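You operate a simulated robot arm through the tools that you are given. There is no shell and no other tool. Be economical: measure what you need, move in short steps, check, and stop when the job is done.

Carry out the task below with a simulated robot arm. There is one attempt and no reset: what you move stays moved.

TASK
Open the wide drawer, put the valve cup on the top of the long steel bench away in the inside of the wide drawer, then shut the drawer.
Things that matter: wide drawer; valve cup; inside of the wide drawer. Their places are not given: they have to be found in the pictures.

It is judged by the outcome, as a careful person would: the job done as asked, and still so three seconds after it is handed in. It fails if anything else is knocked over, pushed out of place, dropped, spilled or broken.

THE ROBOT
A 6-joint arm with a two-finger parallel gripper, fixed in place. Base frame: the origin is at the foot of the arm, x ahead of it, y to its left, z up. Lengths are in mm, angles in degrees, forces in N, time in s.
With the tool pointing down near the work surface it reaches from about 240 to 640 mm from the base axis. Its first joint turns from -66.0 to 66.0 degrees. Payload 2.7 kg.
Tool frame: the origin (TCP) lies between the finger pads and is the grasp point; the fingertips stand 23 mm ahead of it; z points along the fingers, y is the line along which they close. The gripper opens to 94 mm. The fingers are 38 mm wide and 10 mm thick; the gripper's body (54 by 96 mm) begins 39 mm behind the TCP.
Orientation is that of the tool frame in the base frame, as a unit quaternion [x, y, z, w]. With the fingers straight down and closing along the base's y, the tool's x points along the base's -x, its y along +y and its z along -z.

THE INTERFACE
- The arm moves only by the tool apply_moves. Its argument "commands" is a list of rows, each an object (a shift or turn left out is 0, a gripper value left out holds the last) with "linear": the shift along the tool's x, y, z in m, a list of three; "rotation": the turn, a rotation vector about the tool's x, y, z in degrees, a list of three; "fingers": the opening, from 0 (shut) to 1 (fully open). In form: [{"linear": [x, y, z], "rotation": [rx, ry, rz], "fingers": fingers}, ...]. A call has 1 to 8 rows; each row is the pose to reach, as a shift and turn from the pose commanded when the call began, along the tool's axes at that moment. A row lasts 0.2 s, in which the tool goes at most 50 mm and 8.6 degrees; a call with a longer step from one row to the next is refused whole, and so is a gripper value outside its range. A pose out of reach is approached as far as the arm can. The call stops where the force on the tool passes 40 N (or 10 N more than at its start, if that is more) or the arm is blocked; 0.2 s more then pass. The fingers move at their own pace (about 45 mm/s each) and stop on an object; they squeeze with about 42 N. The grip force told is the motor's: it shows also when the fingers shut on nothing. Time passes only in rows, and 0.2 s behind the last, so rows that repeat a pose let the fingers close. It gives the time, the measured TCP pose, the force on the tool (base axes), the opening and the grip force at its end, in the units of the frame above (readings bear some noise), and new pictures: "views" is both (left out), scene, wrist or none.
- Cameras (640 x 400 px; columns grow to the right, rows downward): "scene" is fixed at [77.6, -432.9, 1404.9]; the picture's right is [0.76, -0.65, 0.00], its down [-0.37, -0.43, -0.83] and it looks along [0.54, 0.63, -0.56] (base axes); focal length 310 px, centre (320, 200). "wrist" rides on the gripper at [-39, 0, -44] in the tool frame; the picture's right is [0.00, -1.00, 0.00], its down [0.97, 0.00, -0.24] and it looks along [0.24, 0.00, 0.97] (tool axes); focal length 218 px, centre (320, 200).
- measure_at(camera, pixels): for up to 12 pixels [column, row] of the newest picture of that camera ("zoom" is the newest enlarged one), the place [x, y, z] in the base frame of the surface seen there, good to about 2 mm. No time passes.
- enlarge(camera, box): a new picture of the part [left, top, right, bottom] of that camera's present view, enlarged. No time passes.
- finish_job(): hands the job in; it is judged then, once.

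Work in short steps. Measure before you move; look again where a grasp or a placing could have gone wrong, and mend it. You have 60 turns and 100 pictures in all, the two below and enlarged ones among them. Open the gripper and draw the arm clear of the work before you hand the job in, unless the task says otherwise; then end with one line.

The tools are called after "Call:" as name(argument=value, ...) on one line, values as JSON. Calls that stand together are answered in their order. apply_moves: Moves the arm, as the interface text tells. Its arguments: {"type":"object","properties":{"commands":{"type":"array","items":{"type":"object","properties":{"linear":{"type":"array","items":{"type":"number"}},"rotation":{"type":"array","items":{"type":"number"}},"fingers":{"type":"number"}}}},"views":{"type":"string","enum":["both","scene","wrist","none"]}},"required":["commands"]} The other tools are called the same way: measure_at (camera, pixels) gives the place of the surface under pixels of a picture; enlarge (camera, box) takes an enlarged picture of a part of a camera's view; finish_job () hands the job in.

At the start:

```text
t: 0.0
eef_pos: [304.1, 175.6, 1092.6]
ee_rot: [0.0, 1.0, 0.0, 0.001]
force: [0.3, -0.9, -0.1]
gripper_width: 94.2
grip_force: 0.1
```

scene: 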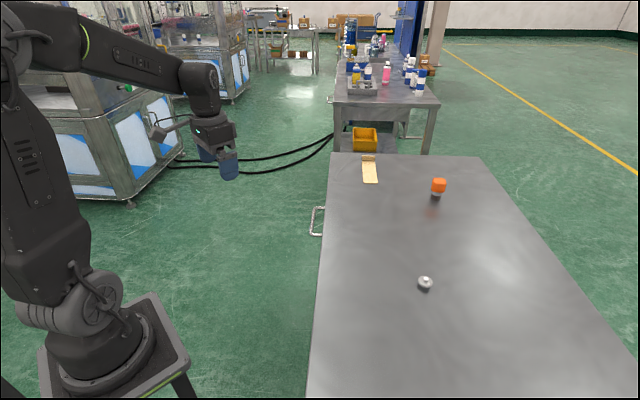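
wrist: 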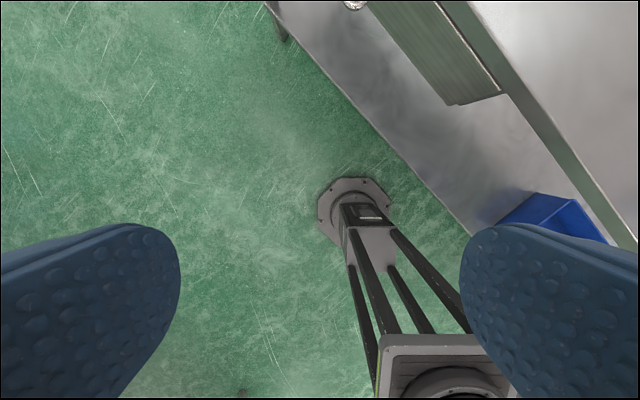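

The bench with a handle at about (317,221) and small objects at (425,283), (438,187) are in view. I enlarge and measure them.

Call:
enlarge(camera="scene", box=[290, 140, 482, 260])

Call:
measure_at(camera="scene", pixels=[[425, 278], [425, 284], [425, 292], [438, 182], [437, 195], [370, 175], [368, 158], [312, 221], [323, 208], [320, 235], [333, 153], [308, 397]])

Call:
enlarge(camera="scene", box=[385, 260, 465, 310])

```text
3.33 times, centred on (386, 200) of scene
```

zoom: 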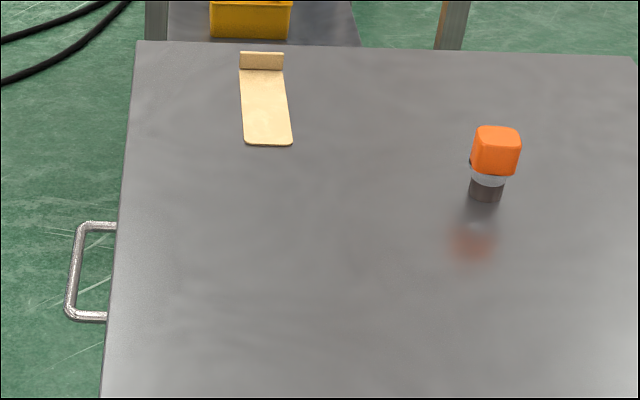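

```text
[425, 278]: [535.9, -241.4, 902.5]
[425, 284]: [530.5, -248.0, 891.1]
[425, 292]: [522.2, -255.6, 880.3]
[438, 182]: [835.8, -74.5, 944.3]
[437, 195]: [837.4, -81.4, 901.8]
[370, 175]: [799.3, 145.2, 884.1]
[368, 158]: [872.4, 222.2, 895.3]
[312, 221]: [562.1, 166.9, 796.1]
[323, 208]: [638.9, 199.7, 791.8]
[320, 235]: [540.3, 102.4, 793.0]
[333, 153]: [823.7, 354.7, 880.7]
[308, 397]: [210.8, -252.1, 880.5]
```

```text
8.00 times, centred on (425, 285) of scene
```

zoom: 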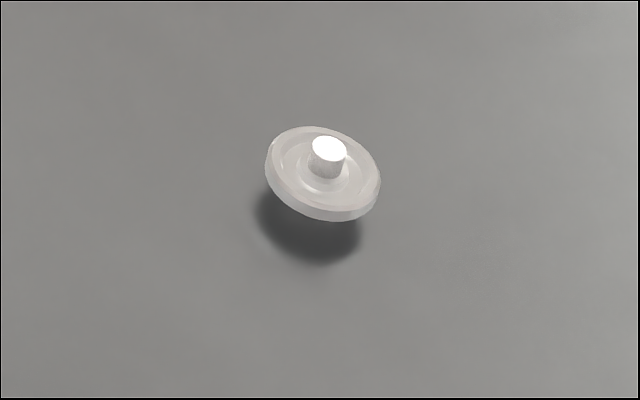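

Call:
enlarge(camera="scene", box=[300, 196, 348, 246])

Call:
measure_at(camera="wrist", pixels=[[355, 4], [420, 50], [450, 30], [485, 85], [455, 105], [390, 2], [440, 2], [480, 30], [560, 120], [330, 60], [430, 140], [600, 60]])

Call:
measure_at(camera="zoom", pixels=[[320, 200]])

```text
8.00 times, centred on (324, 221) of scene
```

zoom: 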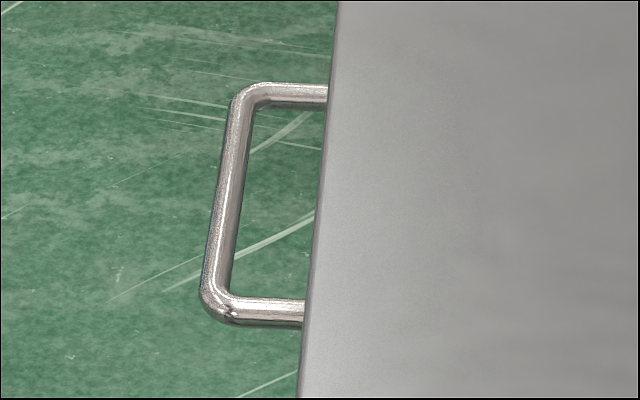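

```text
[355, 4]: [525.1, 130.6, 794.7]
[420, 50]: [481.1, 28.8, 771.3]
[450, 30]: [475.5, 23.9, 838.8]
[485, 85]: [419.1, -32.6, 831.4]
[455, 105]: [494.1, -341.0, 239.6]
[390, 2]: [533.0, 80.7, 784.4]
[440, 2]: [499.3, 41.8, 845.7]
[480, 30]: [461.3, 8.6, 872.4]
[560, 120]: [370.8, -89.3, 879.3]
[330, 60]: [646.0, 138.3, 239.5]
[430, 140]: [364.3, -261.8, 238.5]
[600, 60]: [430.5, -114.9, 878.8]
```

```text
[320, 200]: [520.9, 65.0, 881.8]
```

Call:
measure_at(camera="zoom", pixels=[[240, 110], [231, 160], [224, 200], [219, 240], [214, 285], [290, 93], [322, 93], [270, 312], [298, 312], [335, 20], [302, 370]])

Call:
measure_at(camera="wrist", pixels=[[497, 92], [455, 100], [448, 104], [410, 50], [400, 40], [372, 8], [435, 3], [470, 45]])

```text
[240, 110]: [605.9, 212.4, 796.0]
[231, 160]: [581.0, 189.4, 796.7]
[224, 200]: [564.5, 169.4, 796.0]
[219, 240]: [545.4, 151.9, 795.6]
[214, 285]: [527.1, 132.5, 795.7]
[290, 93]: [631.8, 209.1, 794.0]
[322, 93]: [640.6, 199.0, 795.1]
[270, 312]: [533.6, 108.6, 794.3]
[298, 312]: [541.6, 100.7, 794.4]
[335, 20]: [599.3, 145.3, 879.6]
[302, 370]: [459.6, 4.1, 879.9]
```

```text
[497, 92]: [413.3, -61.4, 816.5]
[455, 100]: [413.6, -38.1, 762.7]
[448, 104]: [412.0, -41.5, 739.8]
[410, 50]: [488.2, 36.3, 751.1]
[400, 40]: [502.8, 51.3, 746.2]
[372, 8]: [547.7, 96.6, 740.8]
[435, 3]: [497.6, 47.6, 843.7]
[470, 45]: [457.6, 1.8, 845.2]
```

The drawer front spans z 740–845, with the handle bar centred near (567,172,792), parallel to the bench edge at 45° and pulling along (-0.7,0.7). I move above and outside the handle, turning the tool by 45°.

Call:
apply_moves(commands=[{"linear": [-0.028, 0.005, 0.02], "rotation": [0, 0, -7.5], "fingers": 0.4}, {"linear": [-0.056, 0.01, 0.04], "rotation": [0, 0, -15]}, {"linear": [-0.084, 0.014, 0.06], "rotation": [0, 0, -22.5]}, {"linear": [-0.112, 0.019, 0.08], "rotation": [0, 0, -30]}, {"linear": [-0.14, 0.023, 0.1], "rotation": [0, 0, -37.5]}, {"linear": [-0.168, 0.028, 0.12], "rotation": [0, 0, -45]}, {"linear": [-0.195, 0.033, 0.135], "rotation": [0, 0, -45]}, {"linear": [-0.222, 0.037, 0.15], "rotation": [0, 0, -45]}])

```text
t: 1.8
eef_pos: [528.5, 209.4, 943.6]
ee_rot: [-0.383, 0.924, 0.0, 0.0]
force: [-0.7, -0.6, -0.6]
gripper_width: 37.6
grip_force: 0.0
```

scene: 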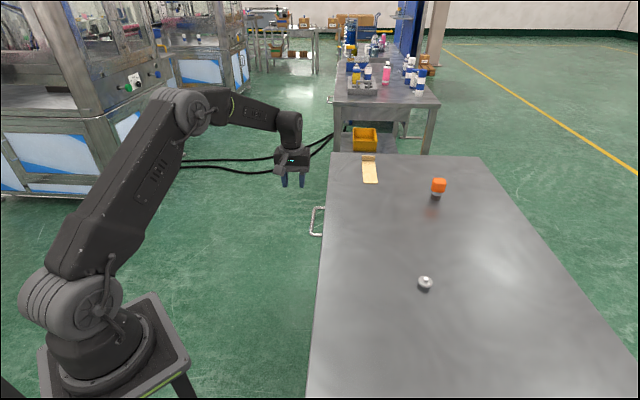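
wrist: 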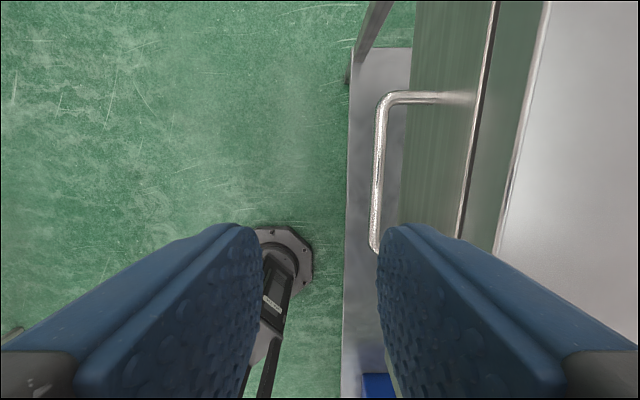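

The tool is aligned with the handle. Next I tilt 40° so the fingers point toward the drawer, and lower.

Call:
apply_moves(commands=[{"linear": [0, 0, 0.0], "rotation": [8, 0, 0], "fingers": 0.36}, {"linear": [0, 0, 0.01], "rotation": [16, 0, 0]}, {"linear": [0, 0, 0.03], "rotation": [24, 0, 0]}, {"linear": [0, 0, 0.05], "rotation": [32, 0, 0]}, {"linear": [0, 0, 0.07], "rotation": [40, 0, 0]}, {"linear": [0, 0, 0.08], "rotation": [40, 0, 0]}, {"linear": [0, 0, 0.08], "rotation": [40, 0, 0]}])

```text
t: 3.4
eef_pos: [526.8, 212.5, 862.5]
ee_rot: [-0.359, 0.868, -0.316, 0.131]
force: [0.5, 0.8, 0.0]
gripper_width: 33.7
grip_force: 0.1
```

scene: 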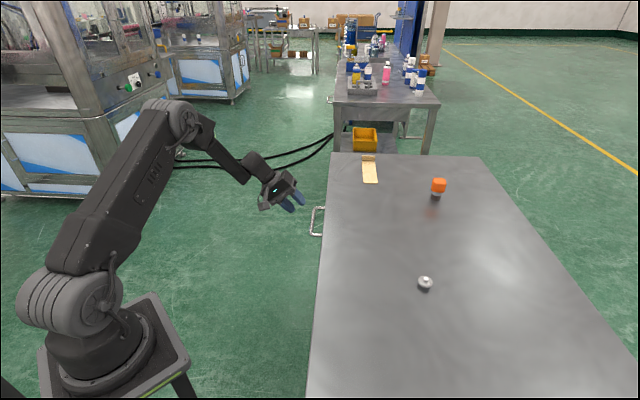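
wrist: 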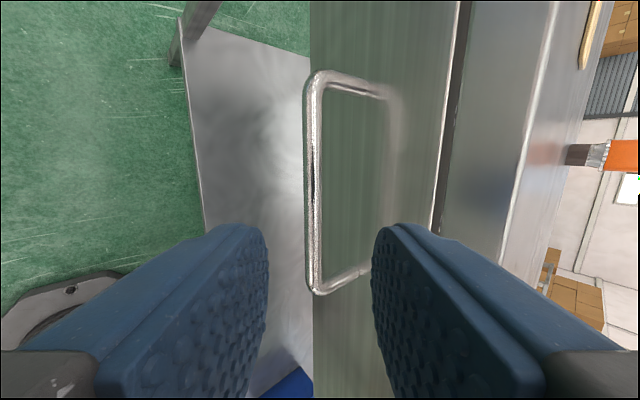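

The bar is at column ~315, between the fingers. I measure it for the final approach.

Call:
measure_at(camera="wrist", pixels=[[315, 100], [314, 180], [313, 209], [314, 270], [345, 285], [360, 90], [380, 180], [420, 180]])

```text
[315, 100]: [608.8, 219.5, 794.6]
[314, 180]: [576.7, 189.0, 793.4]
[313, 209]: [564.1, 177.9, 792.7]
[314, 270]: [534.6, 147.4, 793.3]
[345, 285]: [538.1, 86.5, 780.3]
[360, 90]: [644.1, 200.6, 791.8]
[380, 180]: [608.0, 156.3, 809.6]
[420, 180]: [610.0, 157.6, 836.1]
```

Call:
apply_moves(commands=[{"linear": [-0.003, 0.0045, 0.03]}, {"linear": [-0.003, 0.0045, 0.06]}, {"linear": [-0.003, 0.0045, 0.075]}, {"linear": [-0.003, 0.0045, 0.087]}, {"linear": [-0.003, 0.0045, 0.087]}])

```text
t: 4.6
eef_pos: [564.8, 177.8, 793.8]
ee_rot: [-0.359, 0.868, -0.316, 0.131]
force: [-0.6, -0.6, -0.1]
gripper_width: 33.9
grip_force: 0.0
```

scene: 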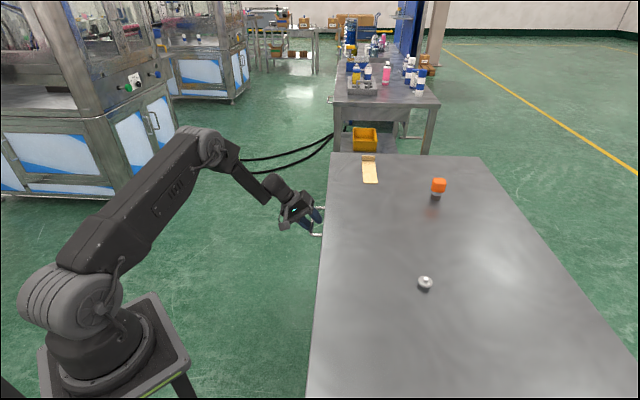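
wrist: 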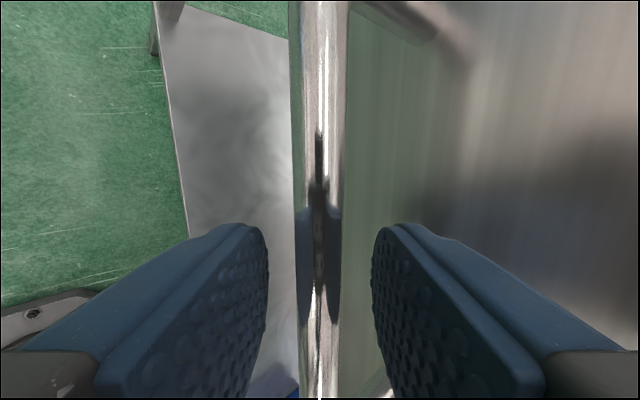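

The bar is centred between the pads with no contact. I close the fingers.

Call:
apply_moves(commands=[{"fingers": 0}, {"fingers": 0}, {"fingers": 0}], views="none")

```text
t: 5.4
eef_pos: [564.8, 177.0, 793.3]
ee_rot: [-0.358, 0.869, -0.316, 0.131]
force: [-0.8, 1.0, 1.1]
gripper_width: 11.8
grip_force: 45.3
```

Gripped the bar (11.8 mm). I pull straight out in small steps.

Call:
apply_moves(commands=[{"linear": [0, 0.0077, -0.0064]}, {"linear": [0, 0.0153, -0.0129]}, {"linear": [0, 0.0306, -0.0257]}, {"linear": [0, 0.046, -0.0386]}, {"linear": [0, 0.0613, -0.0514]}, {"linear": [0, 0.0766, -0.0643]}])

```text
t: 6.3
eef_pos: [533.0, 209.3, 794.0]
ee_rot: [-0.355, 0.869, -0.32, 0.127]
force: [-4.1, -4.3, 4.9]
gripper_width: 11.7
grip_force: 45.0
stopped in row 4: the force on the tool passed its limit (the readings are from after the stop); the commanded pose is now the measured one
```

scene: 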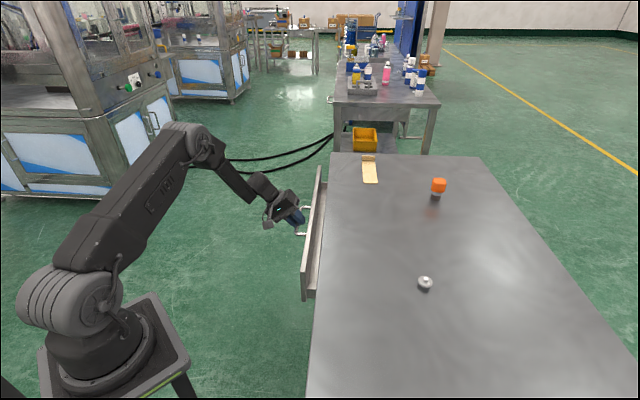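
wrist: 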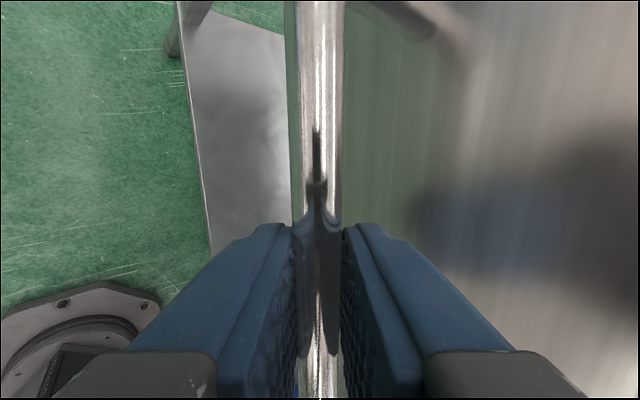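

Drawer opened 45 mm; the 20 mm steps were too brisk. I continue with 11 mm steps.

Call:
apply_moves(commands=[{"linear": [0, 0.006, -0.005]}, {"linear": [0, 0.0135, -0.0113]}, {"linear": [0, 0.022, -0.0185]}, {"linear": [0, 0.0306, -0.0257]}, {"linear": [0, 0.039, -0.0328]}, {"linear": [0, 0.0475, -0.04]}, {"linear": [0, 0.056, -0.047]}, {"linear": [0, 0.064, -0.054]}], views="none")

```text
t: 8.2
eef_pos: [472.3, 269.2, 794.0]
ee_rot: [-0.355, 0.869, -0.321, 0.126]
force: [-18.4, -18.9, 15.6]
gripper_width: 11.8
grip_force: 44.9
```

Open ~130 mm with some side load; I correct slightly along the bar (+tool x) and continue another ~80 mm.

Call:
apply_moves(commands=[{"linear": [0.0012, 0.006, -0.005]}, {"linear": [0.0016, 0.0135, -0.0113]}, {"linear": [0.0018, 0.022, -0.0185]}, {"linear": [0.0019, 0.0306, -0.0257]}, {"linear": [0.0021, 0.039, -0.0328]}, {"linear": [0.0023, 0.0475, -0.04]}, {"linear": [0.0024, 0.056, -0.047]}, {"linear": [0.0025, 0.064, -0.054]}])

```text
t: 9.9
eef_pos: [415.3, 328.1, 793.1]
ee_rot: [-0.356, 0.869, -0.32, 0.129]
force: [-10.0, -9.9, 25.1]
gripper_width: 11.8
grip_force: 44.9
```

scene: 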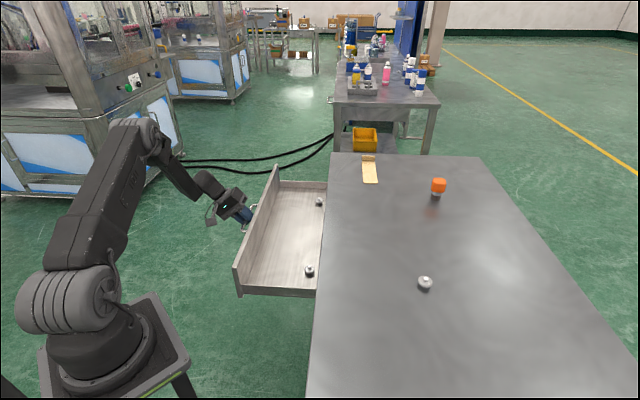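
wrist: 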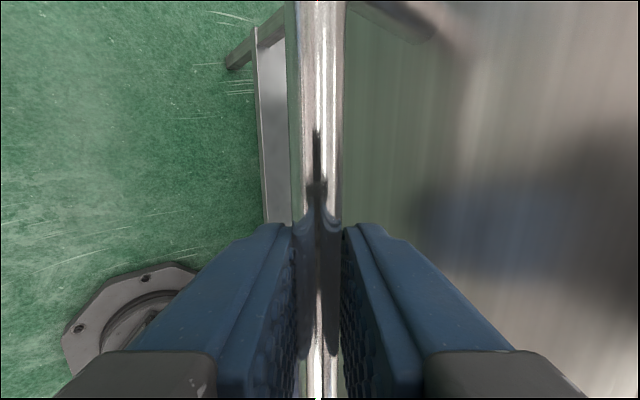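

Drawer is open 211 mm, with two other parts inside at (319,202) and (309,271). I release and back off along the tool axis.

Call:
apply_moves(commands=[{"fingers": 0.34}, {"fingers": 0.34}, {"linear": [0, 0, -0.01], "fingers": 0.34}, {"linear": [0, 0, -0.03]}, {"linear": [0, 0, -0.06]}, {"linear": [0, 0, -0.1]}, {"linear": [0, 0, -0.14]}, {"linear": [0, 0, -0.18]}])

Call:
enlarge(camera="scene", box=[224, 155, 352, 305])

```text
t: 11.8
eef_pos: [355.8, 399.5, 928.5]
ee_rot: [-0.357, 0.869, -0.319, 0.126]
force: [0.2, 0.2, 0.6]
gripper_width: 31.9
grip_force: 0.0
out of reach, approached as far as the arm can: row 8
```

scene: 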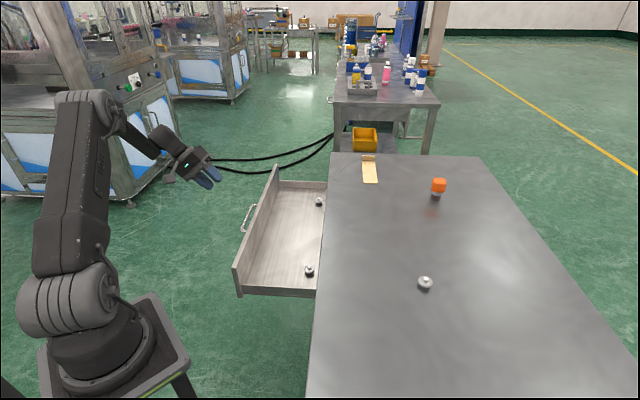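
wrist: 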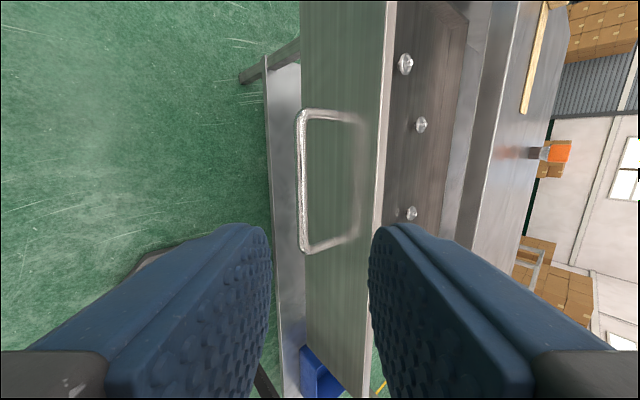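

```text
2.67 times, centred on (288, 230) of scene
```

zoom: 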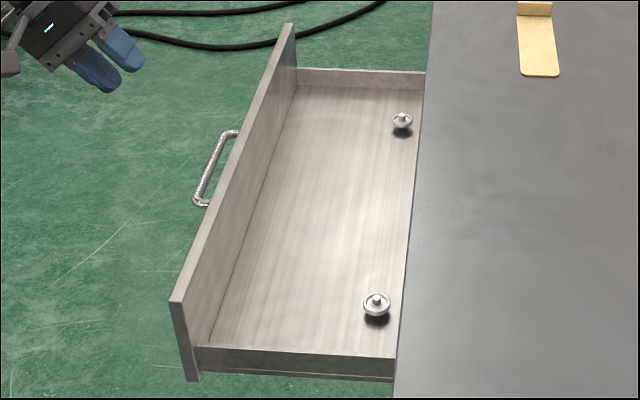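

Three parts already sit inside towards the back (third seen in the wrist view). I measure the drawer interior and these parts to choose a free spot.

Call:
measure_at(camera="zoom", pixels=[[300, 200], [280, 260], [330, 150], [210, 335], [298, 95], [402, 118], [376, 300], [240, 220], [290, 30], [300, 350], [360, 75], [415, 230]])

Call:
measure_at(camera="wrist", pixels=[[405, 62], [421, 125], [411, 213], [388, 120], [470, 60]])

```text
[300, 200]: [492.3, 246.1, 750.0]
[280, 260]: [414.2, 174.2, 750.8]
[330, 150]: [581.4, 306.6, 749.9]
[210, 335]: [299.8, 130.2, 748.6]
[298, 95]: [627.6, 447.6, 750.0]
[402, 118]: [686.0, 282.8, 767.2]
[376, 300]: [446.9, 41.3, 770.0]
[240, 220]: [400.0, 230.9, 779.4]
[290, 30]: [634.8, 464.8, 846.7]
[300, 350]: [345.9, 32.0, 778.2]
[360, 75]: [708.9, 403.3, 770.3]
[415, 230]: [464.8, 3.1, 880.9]
```

```text
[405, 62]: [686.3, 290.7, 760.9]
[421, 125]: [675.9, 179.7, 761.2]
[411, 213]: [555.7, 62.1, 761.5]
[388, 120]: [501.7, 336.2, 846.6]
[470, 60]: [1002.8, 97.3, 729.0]
```

Free floor spot: about (495,205), floor z=750. Now I untilt the tool and rise.

Call:
apply_moves(commands=[{"linear": [0, -0.013, -0.015], "rotation": [-8, 0, 0]}, {"linear": [0, -0.026, -0.031], "rotation": [-16, 0, 0]}, {"linear": [0, -0.039, -0.046], "rotation": [-24, 0, 0]}, {"linear": [0, -0.051, -0.061], "rotation": [-32, 0, 0]}, {"linear": [0, -0.064, -0.077], "rotation": [-40, 0, 0]}, {"linear": [0, -0.064, -0.077], "rotation": [-40, 0, 0], "fingers": 0.7}], views="none")

```text
t: 13.2
eef_pos: [355.2, 400.7, 1032.3]
ee_rot: [-0.378, 0.926, -0.002, -0.002]
force: [-0.2, 0.2, -0.5]
gripper_width: 65.8
grip_force: 0.7
```

Now travel toward the cup high above the bench, turning the yaw back.

Call:
apply_moves(commands=[{"linear": [0.0208, -0.0364, 0], "rotation": [0, 0, 5.55]}, {"linear": [0.0415, -0.0728, 0], "rotation": [0, 0, 11.1]}, {"linear": [0.0623, -0.109, 0], "rotation": [0, 0, 16.65]}, {"linear": [0.083, -0.1455, 0], "rotation": [0, 0, 22.2]}, {"linear": [0.1038, -0.182, 0], "rotation": [0, 0, 27.75]}, {"linear": [0.1245, -0.218, 0], "rotation": [0, 0, 33.3]}, {"linear": [0.145, -0.2546, 0], "rotation": [0, 0, 38.85]}, {"linear": [0.166, -0.291, 0], "rotation": [0, 0, 44.4]}], views="none")

```text
t: 14.9
eef_pos: [440.4, 78.5, 1034.3]
ee_rot: [-0.002, 1.0, -0.004, -0.001]
force: [-0.7, -0.8, 0.3]
gripper_width: 65.6
grip_force: 0.0
```

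Call:
apply_moves(commands=[{"linear": [-0.01, -0.041, 0.004]}, {"linear": [-0.02, -0.082, 0.009]}, {"linear": [-0.03, -0.123, 0.013]}, {"linear": [-0.04, -0.164, 0.017]}, {"linear": [-0.05, -0.205, 0.021]}, {"linear": [-0.06, -0.246, 0.026]}, {"linear": [-0.07, -0.287, 0.03]}, {"linear": [-0.08, -0.326, 0.034]}])

```text
t: 16.8
eef_pos: [521.7, -250.1, 1000.2]
ee_rot: [-0.002, 1.0, -0.004, -0.001]
force: [-0.2, -0.6, 0.7]
gripper_width: 66.0
grip_force: 0.1
```

scene: 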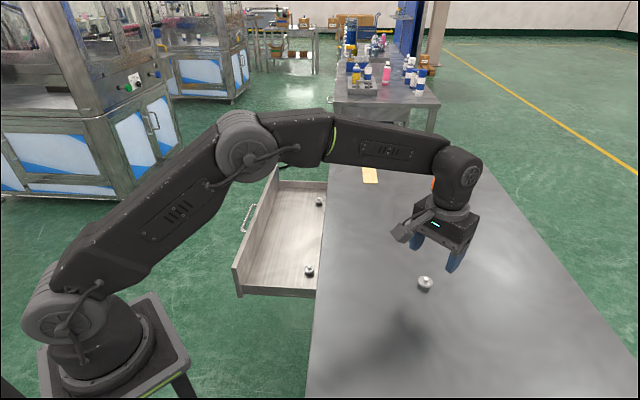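
wrist: 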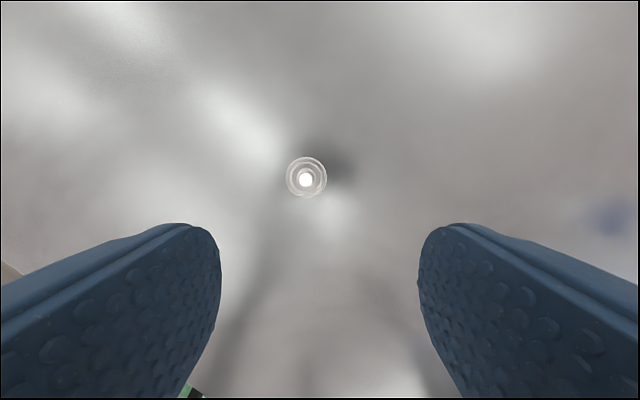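

The cup is at wrist (306,177). I enlarge and measure its rim.

Call:
enlarge(camera="wrist", box=[266, 152, 346, 202])

Call:
measure_at(camera="zoom", pixels=[[320, 224], [320, 60], [320, 345], [170, 200], [470, 200], [260, 200], [380, 200], [320, 280], [200, 200], [440, 200]])

```text
8.00 times, centred on (306, 177) of wrist
```

zoom: 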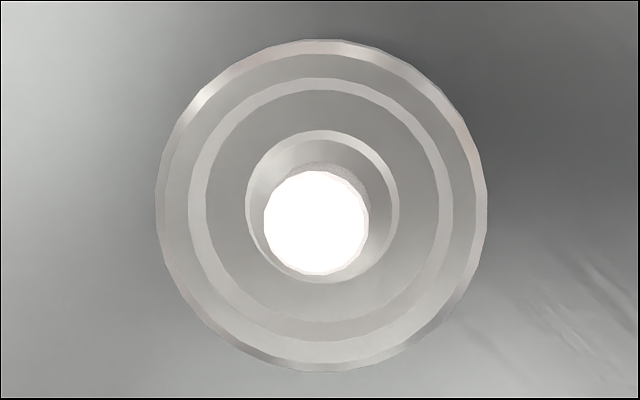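

```text
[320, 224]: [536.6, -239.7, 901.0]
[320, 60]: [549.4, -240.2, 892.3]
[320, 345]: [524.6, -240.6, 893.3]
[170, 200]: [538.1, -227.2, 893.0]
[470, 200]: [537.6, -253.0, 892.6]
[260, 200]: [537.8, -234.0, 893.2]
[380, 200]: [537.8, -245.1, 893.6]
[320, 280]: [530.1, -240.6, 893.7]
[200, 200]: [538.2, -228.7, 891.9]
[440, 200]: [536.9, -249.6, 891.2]
```

Cup centre (537,-240), rim Ø28 at z≈886–893. Fingertips must stay above 880, so TCP goes to z≈906. Descend.

Call:
apply_moves(commands=[{"linear": [-0.0155, 0.0102, 0.02]}, {"linear": [-0.0155, 0.0104, 0.05]}, {"linear": [-0.0155, 0.0106, 0.075]}, {"linear": [-0.0155, 0.0106, 0.087]}, {"linear": [-0.0155, 0.0106, 0.092]}, {"linear": [-0.0155, 0.0106, 0.0935]}, {"linear": [-0.0155, 0.0106, 0.0935]}])

```text
t: 18.4
eef_pos: [536.7, -238.1, 905.5]
ee_rot: [-0.001, 1.0, -0.004, -0.001]
force: [-0.2, -1.4, -0.5]
gripper_width: 65.7
grip_force: 0.1
```

scene: 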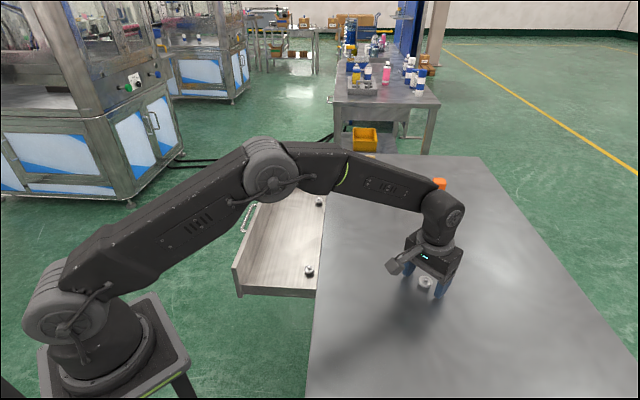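
wrist: 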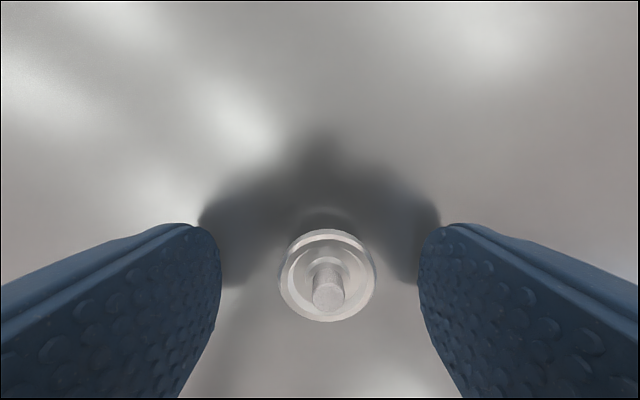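

Cup is centred between fingers (col 328, 2 mm off in y). Correct and close.

Call:
apply_moves(commands=[{"linear": [0, -0.002, 0], "fingers": 0.6}, {"linear": [0, -0.002, 0], "fingers": 0.45}, {"linear": [0, -0.002, 0], "fingers": 0.35}, {"linear": [0, -0.002, 0], "fingers": 0.2}, {"linear": [0, -0.002, 0], "fingers": 0.2}])

```text
t: 19.6
eef_pos: [536.6, -238.7, 905.9]
ee_rot: [-0.001, 1.0, -0.003, -0.001]
force: [-0.1, 0.5, -0.6]
gripper_width: 21.6
grip_force: 42.0
```

scene: 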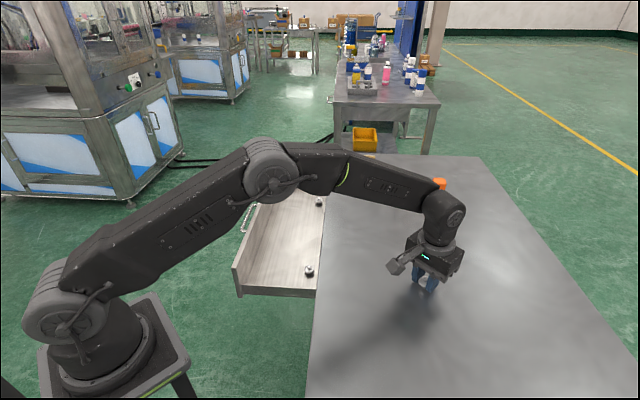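
wrist: 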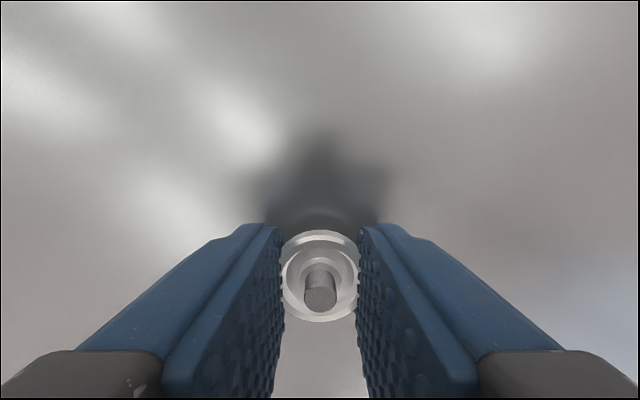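

Gripped (42 N). Set full squeeze and lift slowly.

Call:
apply_moves(commands=[{"fingers": 0}, {"linear": [0, 0, -0.005]}, {"linear": [0, 0, -0.015]}, {"linear": [0, 0, -0.035]}, {"linear": [0, 0, -0.065]}, {"linear": [0, 0, -0.095]}, {"linear": [0, 0, -0.095]}])

```text
t: 21.1
eef_pos: [538.0, -239.4, 1000.3]
ee_rot: [-0.001, 1.0, -0.004, -0.002]
force: [-0.8, -0.2, 0.1]
gripper_width: 23.9
grip_force: 42.2
```

scene: 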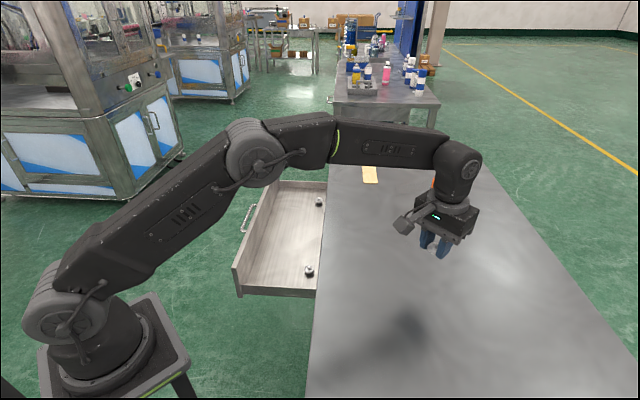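
wrist: 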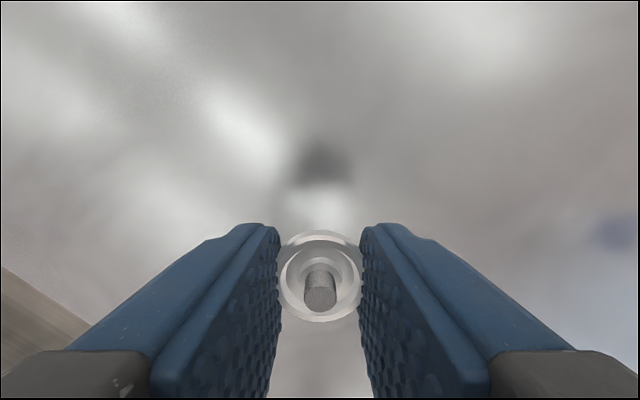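

Cup held. Carry it over the bench at height toward the drawer spot (500,197).

Call:
apply_moves(commands=[{"linear": [0.002, 0.03, 0]}, {"linear": [0.006, 0.075, 0]}, {"linear": [0.01, 0.12, 0]}, {"linear": [0.014, 0.165, 0]}, {"linear": [0.018, 0.21, 0]}, {"linear": [0.022, 0.255, 0]}, {"linear": [0.026, 0.3, 0]}, {"linear": [0.03, 0.345, 0]}], views="none")

Call:
apply_moves(commands=[{"linear": [0.004, 0.04, 0]}, {"linear": [0.008, 0.08, 0]}, {"linear": [0.008, 0.091, 0.01]}, {"linear": [0.008, 0.091, 0.04]}, {"linear": [0.008, 0.091, 0.07]}, {"linear": [0.008, 0.091, 0.1]}, {"linear": [0.008, 0.091, 0.11]}])

```text
t: 22.9
eef_pos: [506.7, 103.3, 1000.1]
ee_rot: [0.0, 1.0, -0.003, 0.0]
force: [0.2, 1.3, 0.3]
gripper_width: 24.3
grip_force: 42.0
```

```text
t: 24.6
eef_pos: [498.9, 193.4, 889.0]
ee_rot: [0.0, 1.0, -0.004, -0.001]
force: [0.4, -0.3, -0.3]
gripper_width: 24.2
grip_force: 42.1
```

scene: 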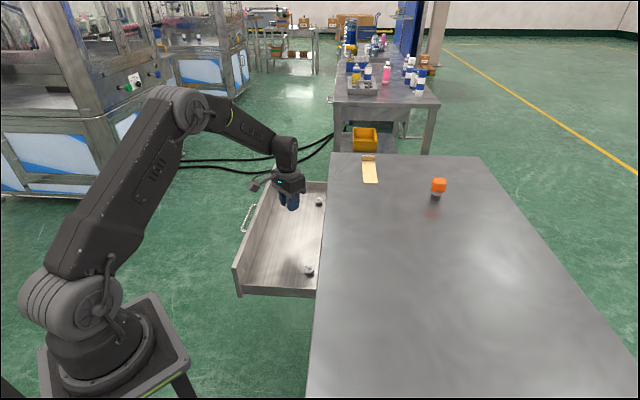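
wrist: 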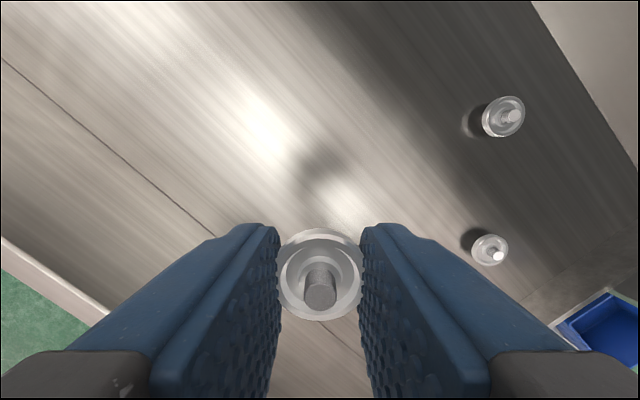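

Spot below is clear. Descend toward TCP z≈777 (floor 750 + 26).

Call:
apply_moves(commands=[{"linear": [0, 0, 0.03]}, {"linear": [0, 0, 0.06]}, {"linear": [0, 0, 0.085]}, {"linear": [0, 0, 0.1]}, {"linear": [0, 0, 0.108]}, {"linear": [0, 0, 0.1115]}, {"linear": [0, 0, 0.1115]}])

```text
t: 26.1
eef_pos: [497.6, 194.5, 779.0]
ee_rot: [-0.002, 1.0, -0.003, -0.001]
force: [-0.6, -0.8, 0.2]
gripper_width: 23.9
grip_force: 42.2
```

scene: 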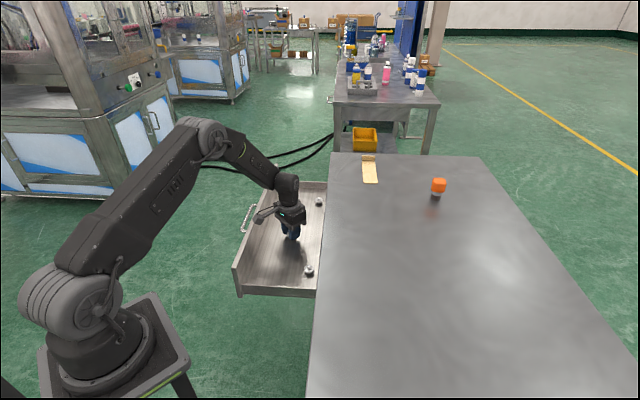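
wrist: 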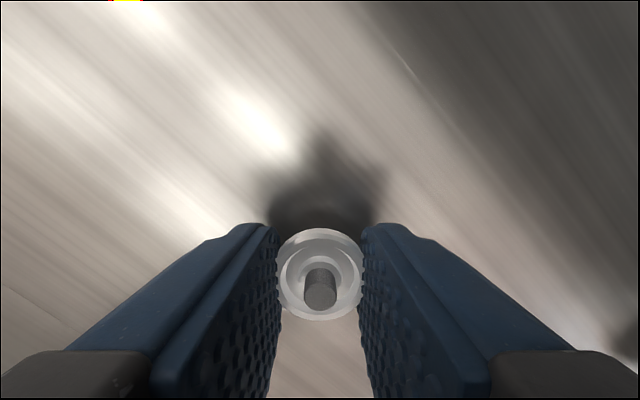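

Lower the last few mm watching force, then open gently.

Call:
apply_moves(commands=[{"linear": [0, 0, 0.001]}, {"linear": [0, 0, 0.002]}, {"linear": [0, 0, 0.003]}, {"linear": [0, 0, 0.003]}], views="none")

```text
t: 27.1
eef_pos: [496.6, 194.4, 775.2]
ee_rot: [-0.001, 1.0, -0.003, -0.001]
force: [0.5, 0.5, 0.5]
gripper_width: 23.9
grip_force: 41.6
```

Call:
apply_moves(commands=[{"fingers": 0.3}, {"fingers": 0.35}, {"fingers": 0.5}, {"fingers": 0.6}, {"fingers": 0.6}], views="wrist")

```text
t: 28.4
eef_pos: [496.6, 195.9, 775.3]
ee_rot: [0.0, 1.0, -0.003, -0.001]
force: [0.4, 0.1, 0.3]
gripper_width: 56.3
grip_force: 0.1
```

wrist: 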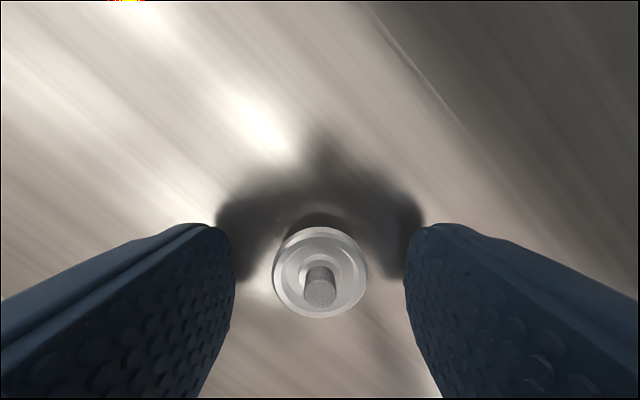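

The cup stands upright, free of the fingers. Rise straight up.

Call:
apply_moves(commands=[{"linear": [0, 0, -0.01]}, {"linear": [0, 0, -0.03]}, {"linear": [0, 0, -0.06]}, {"linear": [0, 0, -0.1]}, {"linear": [0, 0, -0.14]}, {"linear": [0, 0, -0.18]}, {"linear": [0, 0, -0.2]}])

```text
t: 29.9
eef_pos: [497.8, 195.9, 975.4]
ee_rot: [-0.001, 1.0, -0.003, -0.001]
force: [-0.3, 0.5, 0.5]
gripper_width: 56.4
grip_force: 0.2
```

scene: 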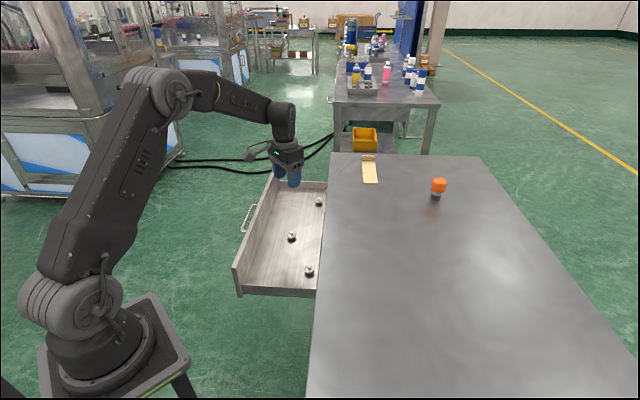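
wrist: 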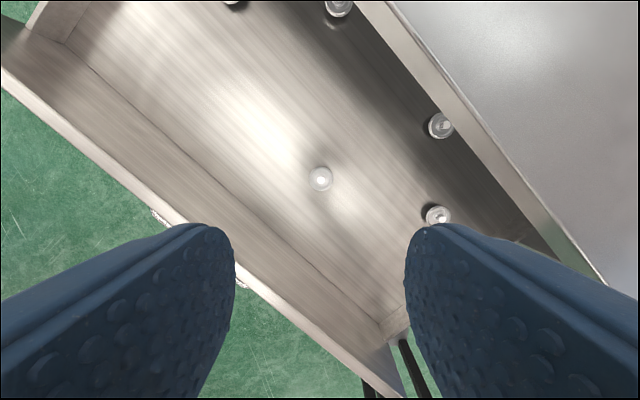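

The cup is placed with others undisturbed. Now I go back outside the handle, turning yaw 45° again.

Call:
apply_moves(commands=[{"linear": [0.02, 0.029, 0], "rotation": [0, 0, -7.5], "fingers": 0.36}, {"linear": [0.041, 0.058, 0], "rotation": [0, 0, -15]}, {"linear": [0.062, 0.087, 0], "rotation": [0, 0, -22.5]}, {"linear": [0.083, 0.116, 0], "rotation": [0, 0, -30]}, {"linear": [0.104, 0.145, 0], "rotation": [0, 0, -37.5]}, {"linear": [0.124, 0.173, 0], "rotation": [0, 0, -45]}, {"linear": [0.124, 0.173, 0], "rotation": [0, 0, -45]}], views="none")

Call:
apply_moves(commands=[{"linear": [0, 0, 0.02], "rotation": [8, 0, 0]}, {"linear": [0, 0, 0.04], "rotation": [16, 0, 0]}, {"linear": [0, 0, 0.06], "rotation": [24, 0, 0]}, {"linear": [0, 0, 0.08], "rotation": [32, 0, 0]}, {"linear": [0, 0, 0.1], "rotation": [40, 0, 0]}, {"linear": [0, 0, 0.112], "rotation": [40, 0, 0]}, {"linear": [0, 0, 0.112], "rotation": [40, 0, 0]}])

```text
t: 31.6
eef_pos: [371.1, 369.1, 974.4]
ee_rot: [-0.384, 0.923, -0.002, -0.002]
force: [0.3, -0.6, 0.0]
gripper_width: 33.8
grip_force: 0.1
```

```text
t: 33.1
eef_pos: [369.8, 369.8, 862.6]
ee_rot: [-0.361, 0.867, -0.319, 0.13]
force: [-0.3, -0.4, 0.1]
gripper_width: 33.9
grip_force: 0.1
```

scene: 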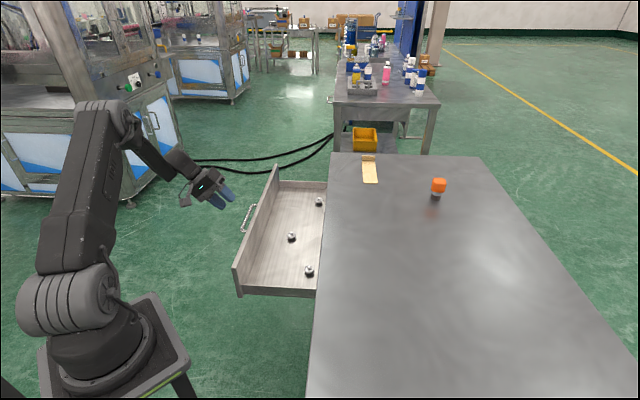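
wrist: 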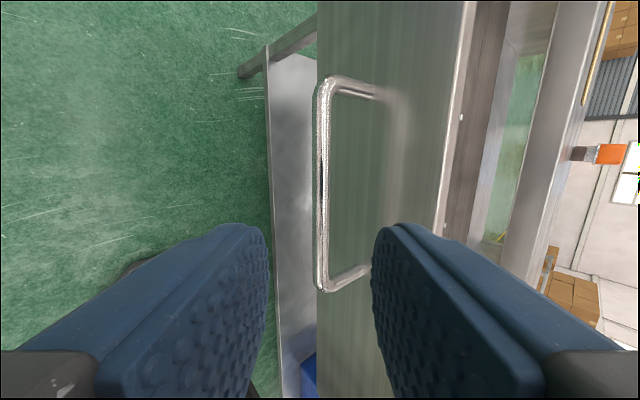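

Bar is at column ~323, aligned. Approach and grip.

Call:
apply_moves(commands=[{"linear": [-0.003, -0.0015, 0.03]}, {"linear": [-0.003, -0.0015, 0.06]}, {"linear": [-0.003, -0.0015, 0.078]}, {"linear": [-0.003, -0.0015, 0.09]}, {"linear": [-0.003, -0.0015, 0.09]}, {"linear": [-0.003, -0.0015, 0.09], "fingers": 0}, {"linear": [-0.003, -0.0015, 0.09], "fingers": 0}, {"linear": [-0.003, -0.0015, 0.09], "fingers": 0}])

```text
t: 35.0
eef_pos: [415.3, 329.6, 793.7]
ee_rot: [-0.359, 0.868, -0.318, 0.129]
force: [1.5, 1.2, -15.2]
gripper_width: 11.9
grip_force: 45.0
```

scene: 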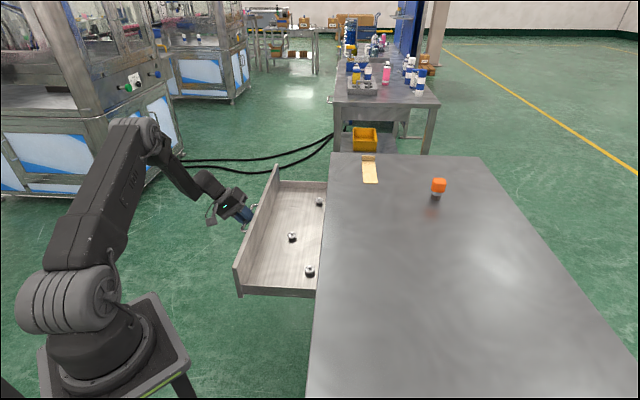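
wrist: 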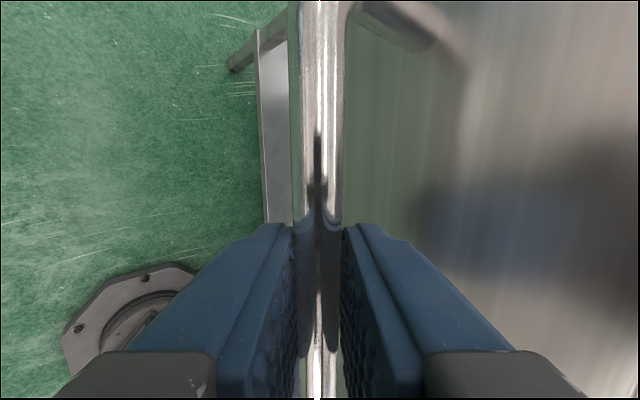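

Gripped. Push the drawer in along its axis, ~10 mm per row.

Call:
apply_moves(commands=[{"linear": [0, -0.004, 0.0034]}, {"linear": [0, -0.0105, 0.0088]}, {"linear": [0, -0.018, 0.0151]}, {"linear": [0, -0.0265, 0.0222]}, {"linear": [0, -0.035, 0.0294]}, {"linear": [0, -0.0435, 0.0365]}, {"linear": [0, -0.052, 0.0437]}, {"linear": [0, -0.06, 0.0504]}], views="none")

```text
t: 36.8
eef_pos: [473.2, 271.6, 794.8]
ee_rot: [-0.359, 0.867, -0.319, 0.13]
force: [-0.5, -0.6, 2.0]
gripper_width: 11.8
grip_force: 45.1
```

Call:
apply_moves(commands=[{"linear": [0, -0.007, 0.0059]}, {"linear": [0, -0.0145, 0.0122]}, {"linear": [0, -0.0225, 0.0189]}, {"linear": [0, -0.0305, 0.0256]}, {"linear": [0, -0.0385, 0.0323]}, {"linear": [0, -0.0465, 0.039]}, {"linear": [0, -0.054, 0.0453]}, {"linear": [0, -0.06, 0.0504]}])

```text
t: 38.5
eef_pos: [527.5, 217.5, 795.3]
ee_rot: [-0.36, 0.867, -0.319, 0.131]
force: [-3.7, -5.5, 18.6]
gripper_width: 11.9
grip_force: 44.9
```

scene: 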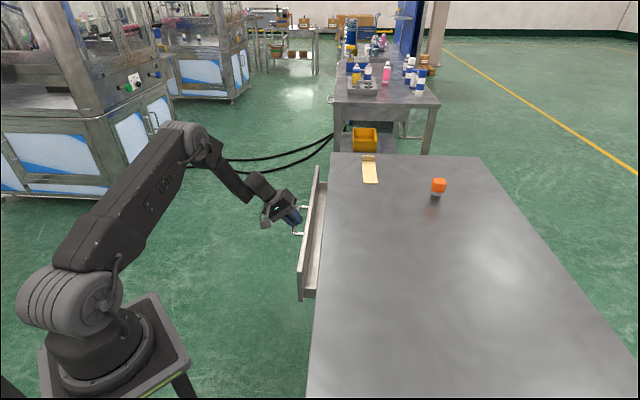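
wrist: 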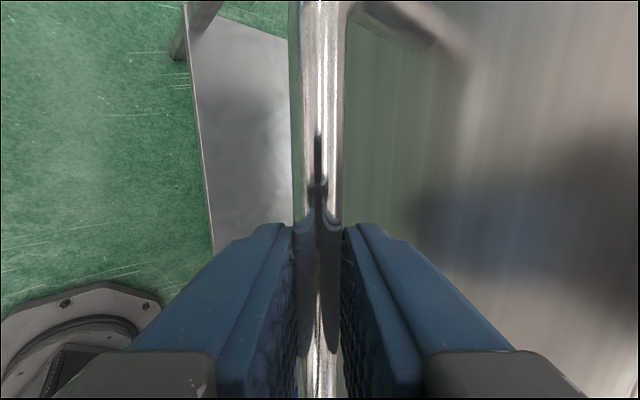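

About 55 mm remain. Continue, trimming ~1.5 mm down; slow at the end.

Call:
apply_moves(commands=[{"linear": [0, -0.005, 0.0062]}, {"linear": [0, -0.012, 0.012]}, {"linear": [0, -0.0195, 0.0184]}, {"linear": [0, -0.0265, 0.0243]}, {"linear": [0, -0.033, 0.0297]}, {"linear": [0, -0.038, 0.0339]}, {"linear": [0, -0.0405, 0.036]}, {"linear": [0, -0.0425, 0.0377]}])

```text
t: 40.4
eef_pos: [566.2, 178.3, 794.9]
ee_rot: [-0.361, 0.867, -0.319, 0.13]
force: [-16.3, 3.2, 27.2]
gripper_width: 12.0
grip_force: 45.2
```

scene: 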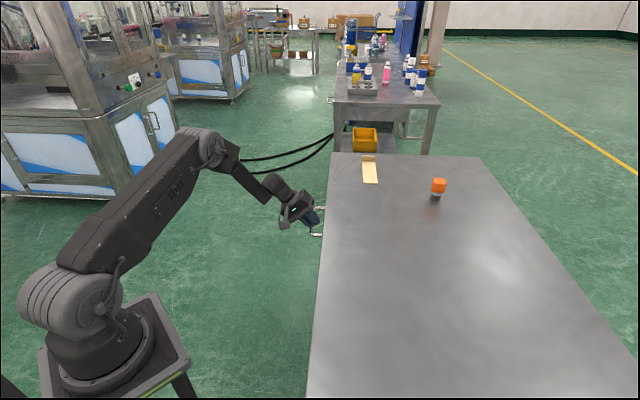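
wrist: 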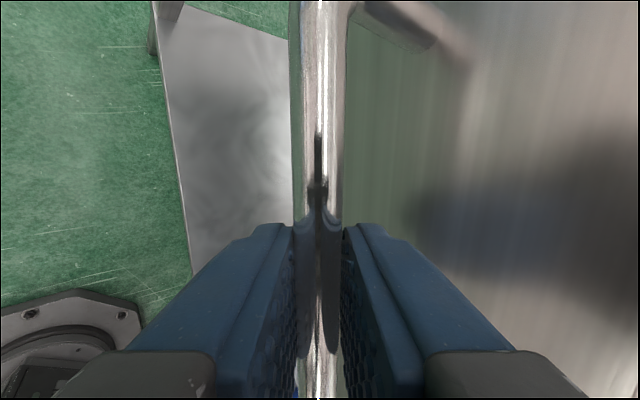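

Drawer is back to its closed position with a stop reaction. Release and back away.

Call:
apply_moves(commands=[{"fingers": 0.34}, {"fingers": 0.34}, {"fingers": 0.34}, {"linear": [0, 0, -0.015]}, {"linear": [0, 0, -0.04]}, {"linear": [0, 0, -0.08]}, {"linear": [0, 0, -0.12]}, {"linear": [0, 0, -0.15]}])

Call:
measure_at(camera="wrist", pixels=[[380, 60], [400, 120], [380, 180], [410, 200], [420, 60]])

```text
t: 42.1
eef_pos: [498.4, 247.4, 910.8]
ee_rot: [-0.361, 0.867, -0.319, 0.129]
force: [0.3, 0.0, -0.6]
gripper_width: 32.1
grip_force: 0.1
```

scene: 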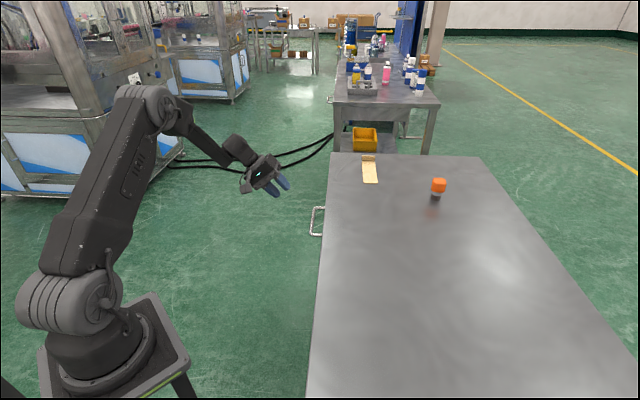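
wrist: 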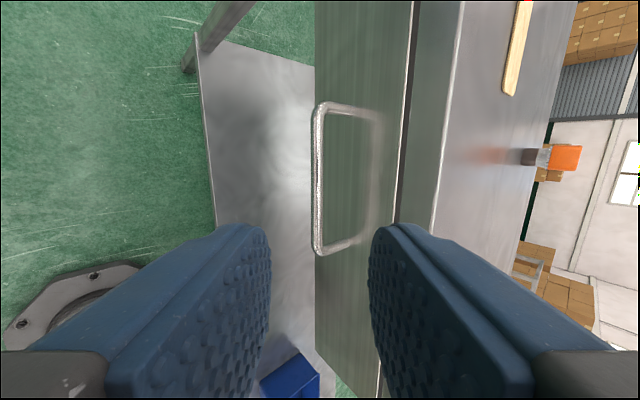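

```text
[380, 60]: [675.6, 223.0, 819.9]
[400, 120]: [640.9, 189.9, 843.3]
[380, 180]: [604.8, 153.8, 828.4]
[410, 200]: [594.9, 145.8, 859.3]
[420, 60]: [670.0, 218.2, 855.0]
```

Drawer front (y−x≈−451) is flush with the apron, as at the start. I open the gripper fully and draw back further.

Call:
apply_moves(commands=[{"linear": [0, -0.02, -0.03], "fingers": 1}, {"linear": [0, -0.04, -0.06], "fingers": 1}, {"linear": [0, -0.04, -0.06], "fingers": 1}, {"linear": [0, -0.04, -0.06], "fingers": 1}], views="scene")

```text
t: 43.1
eef_pos: [495.6, 254.0, 981.8]
ee_rot: [-0.361, 0.867, -0.318, 0.129]
force: [0.4, -0.1, -0.6]
gripper_width: 94.2
grip_force: 0.0
```

scene: 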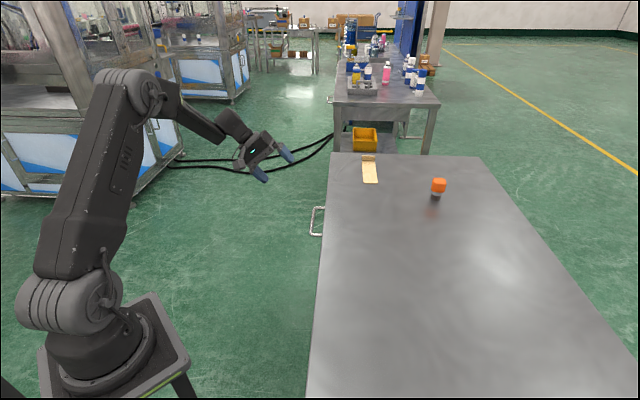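

Call:
finish_job()

```text
The job is handed in.
```

The valve cup is inside the wide drawer, the drawer is shut flush with the bench, and the arm is clear with its gripper open.
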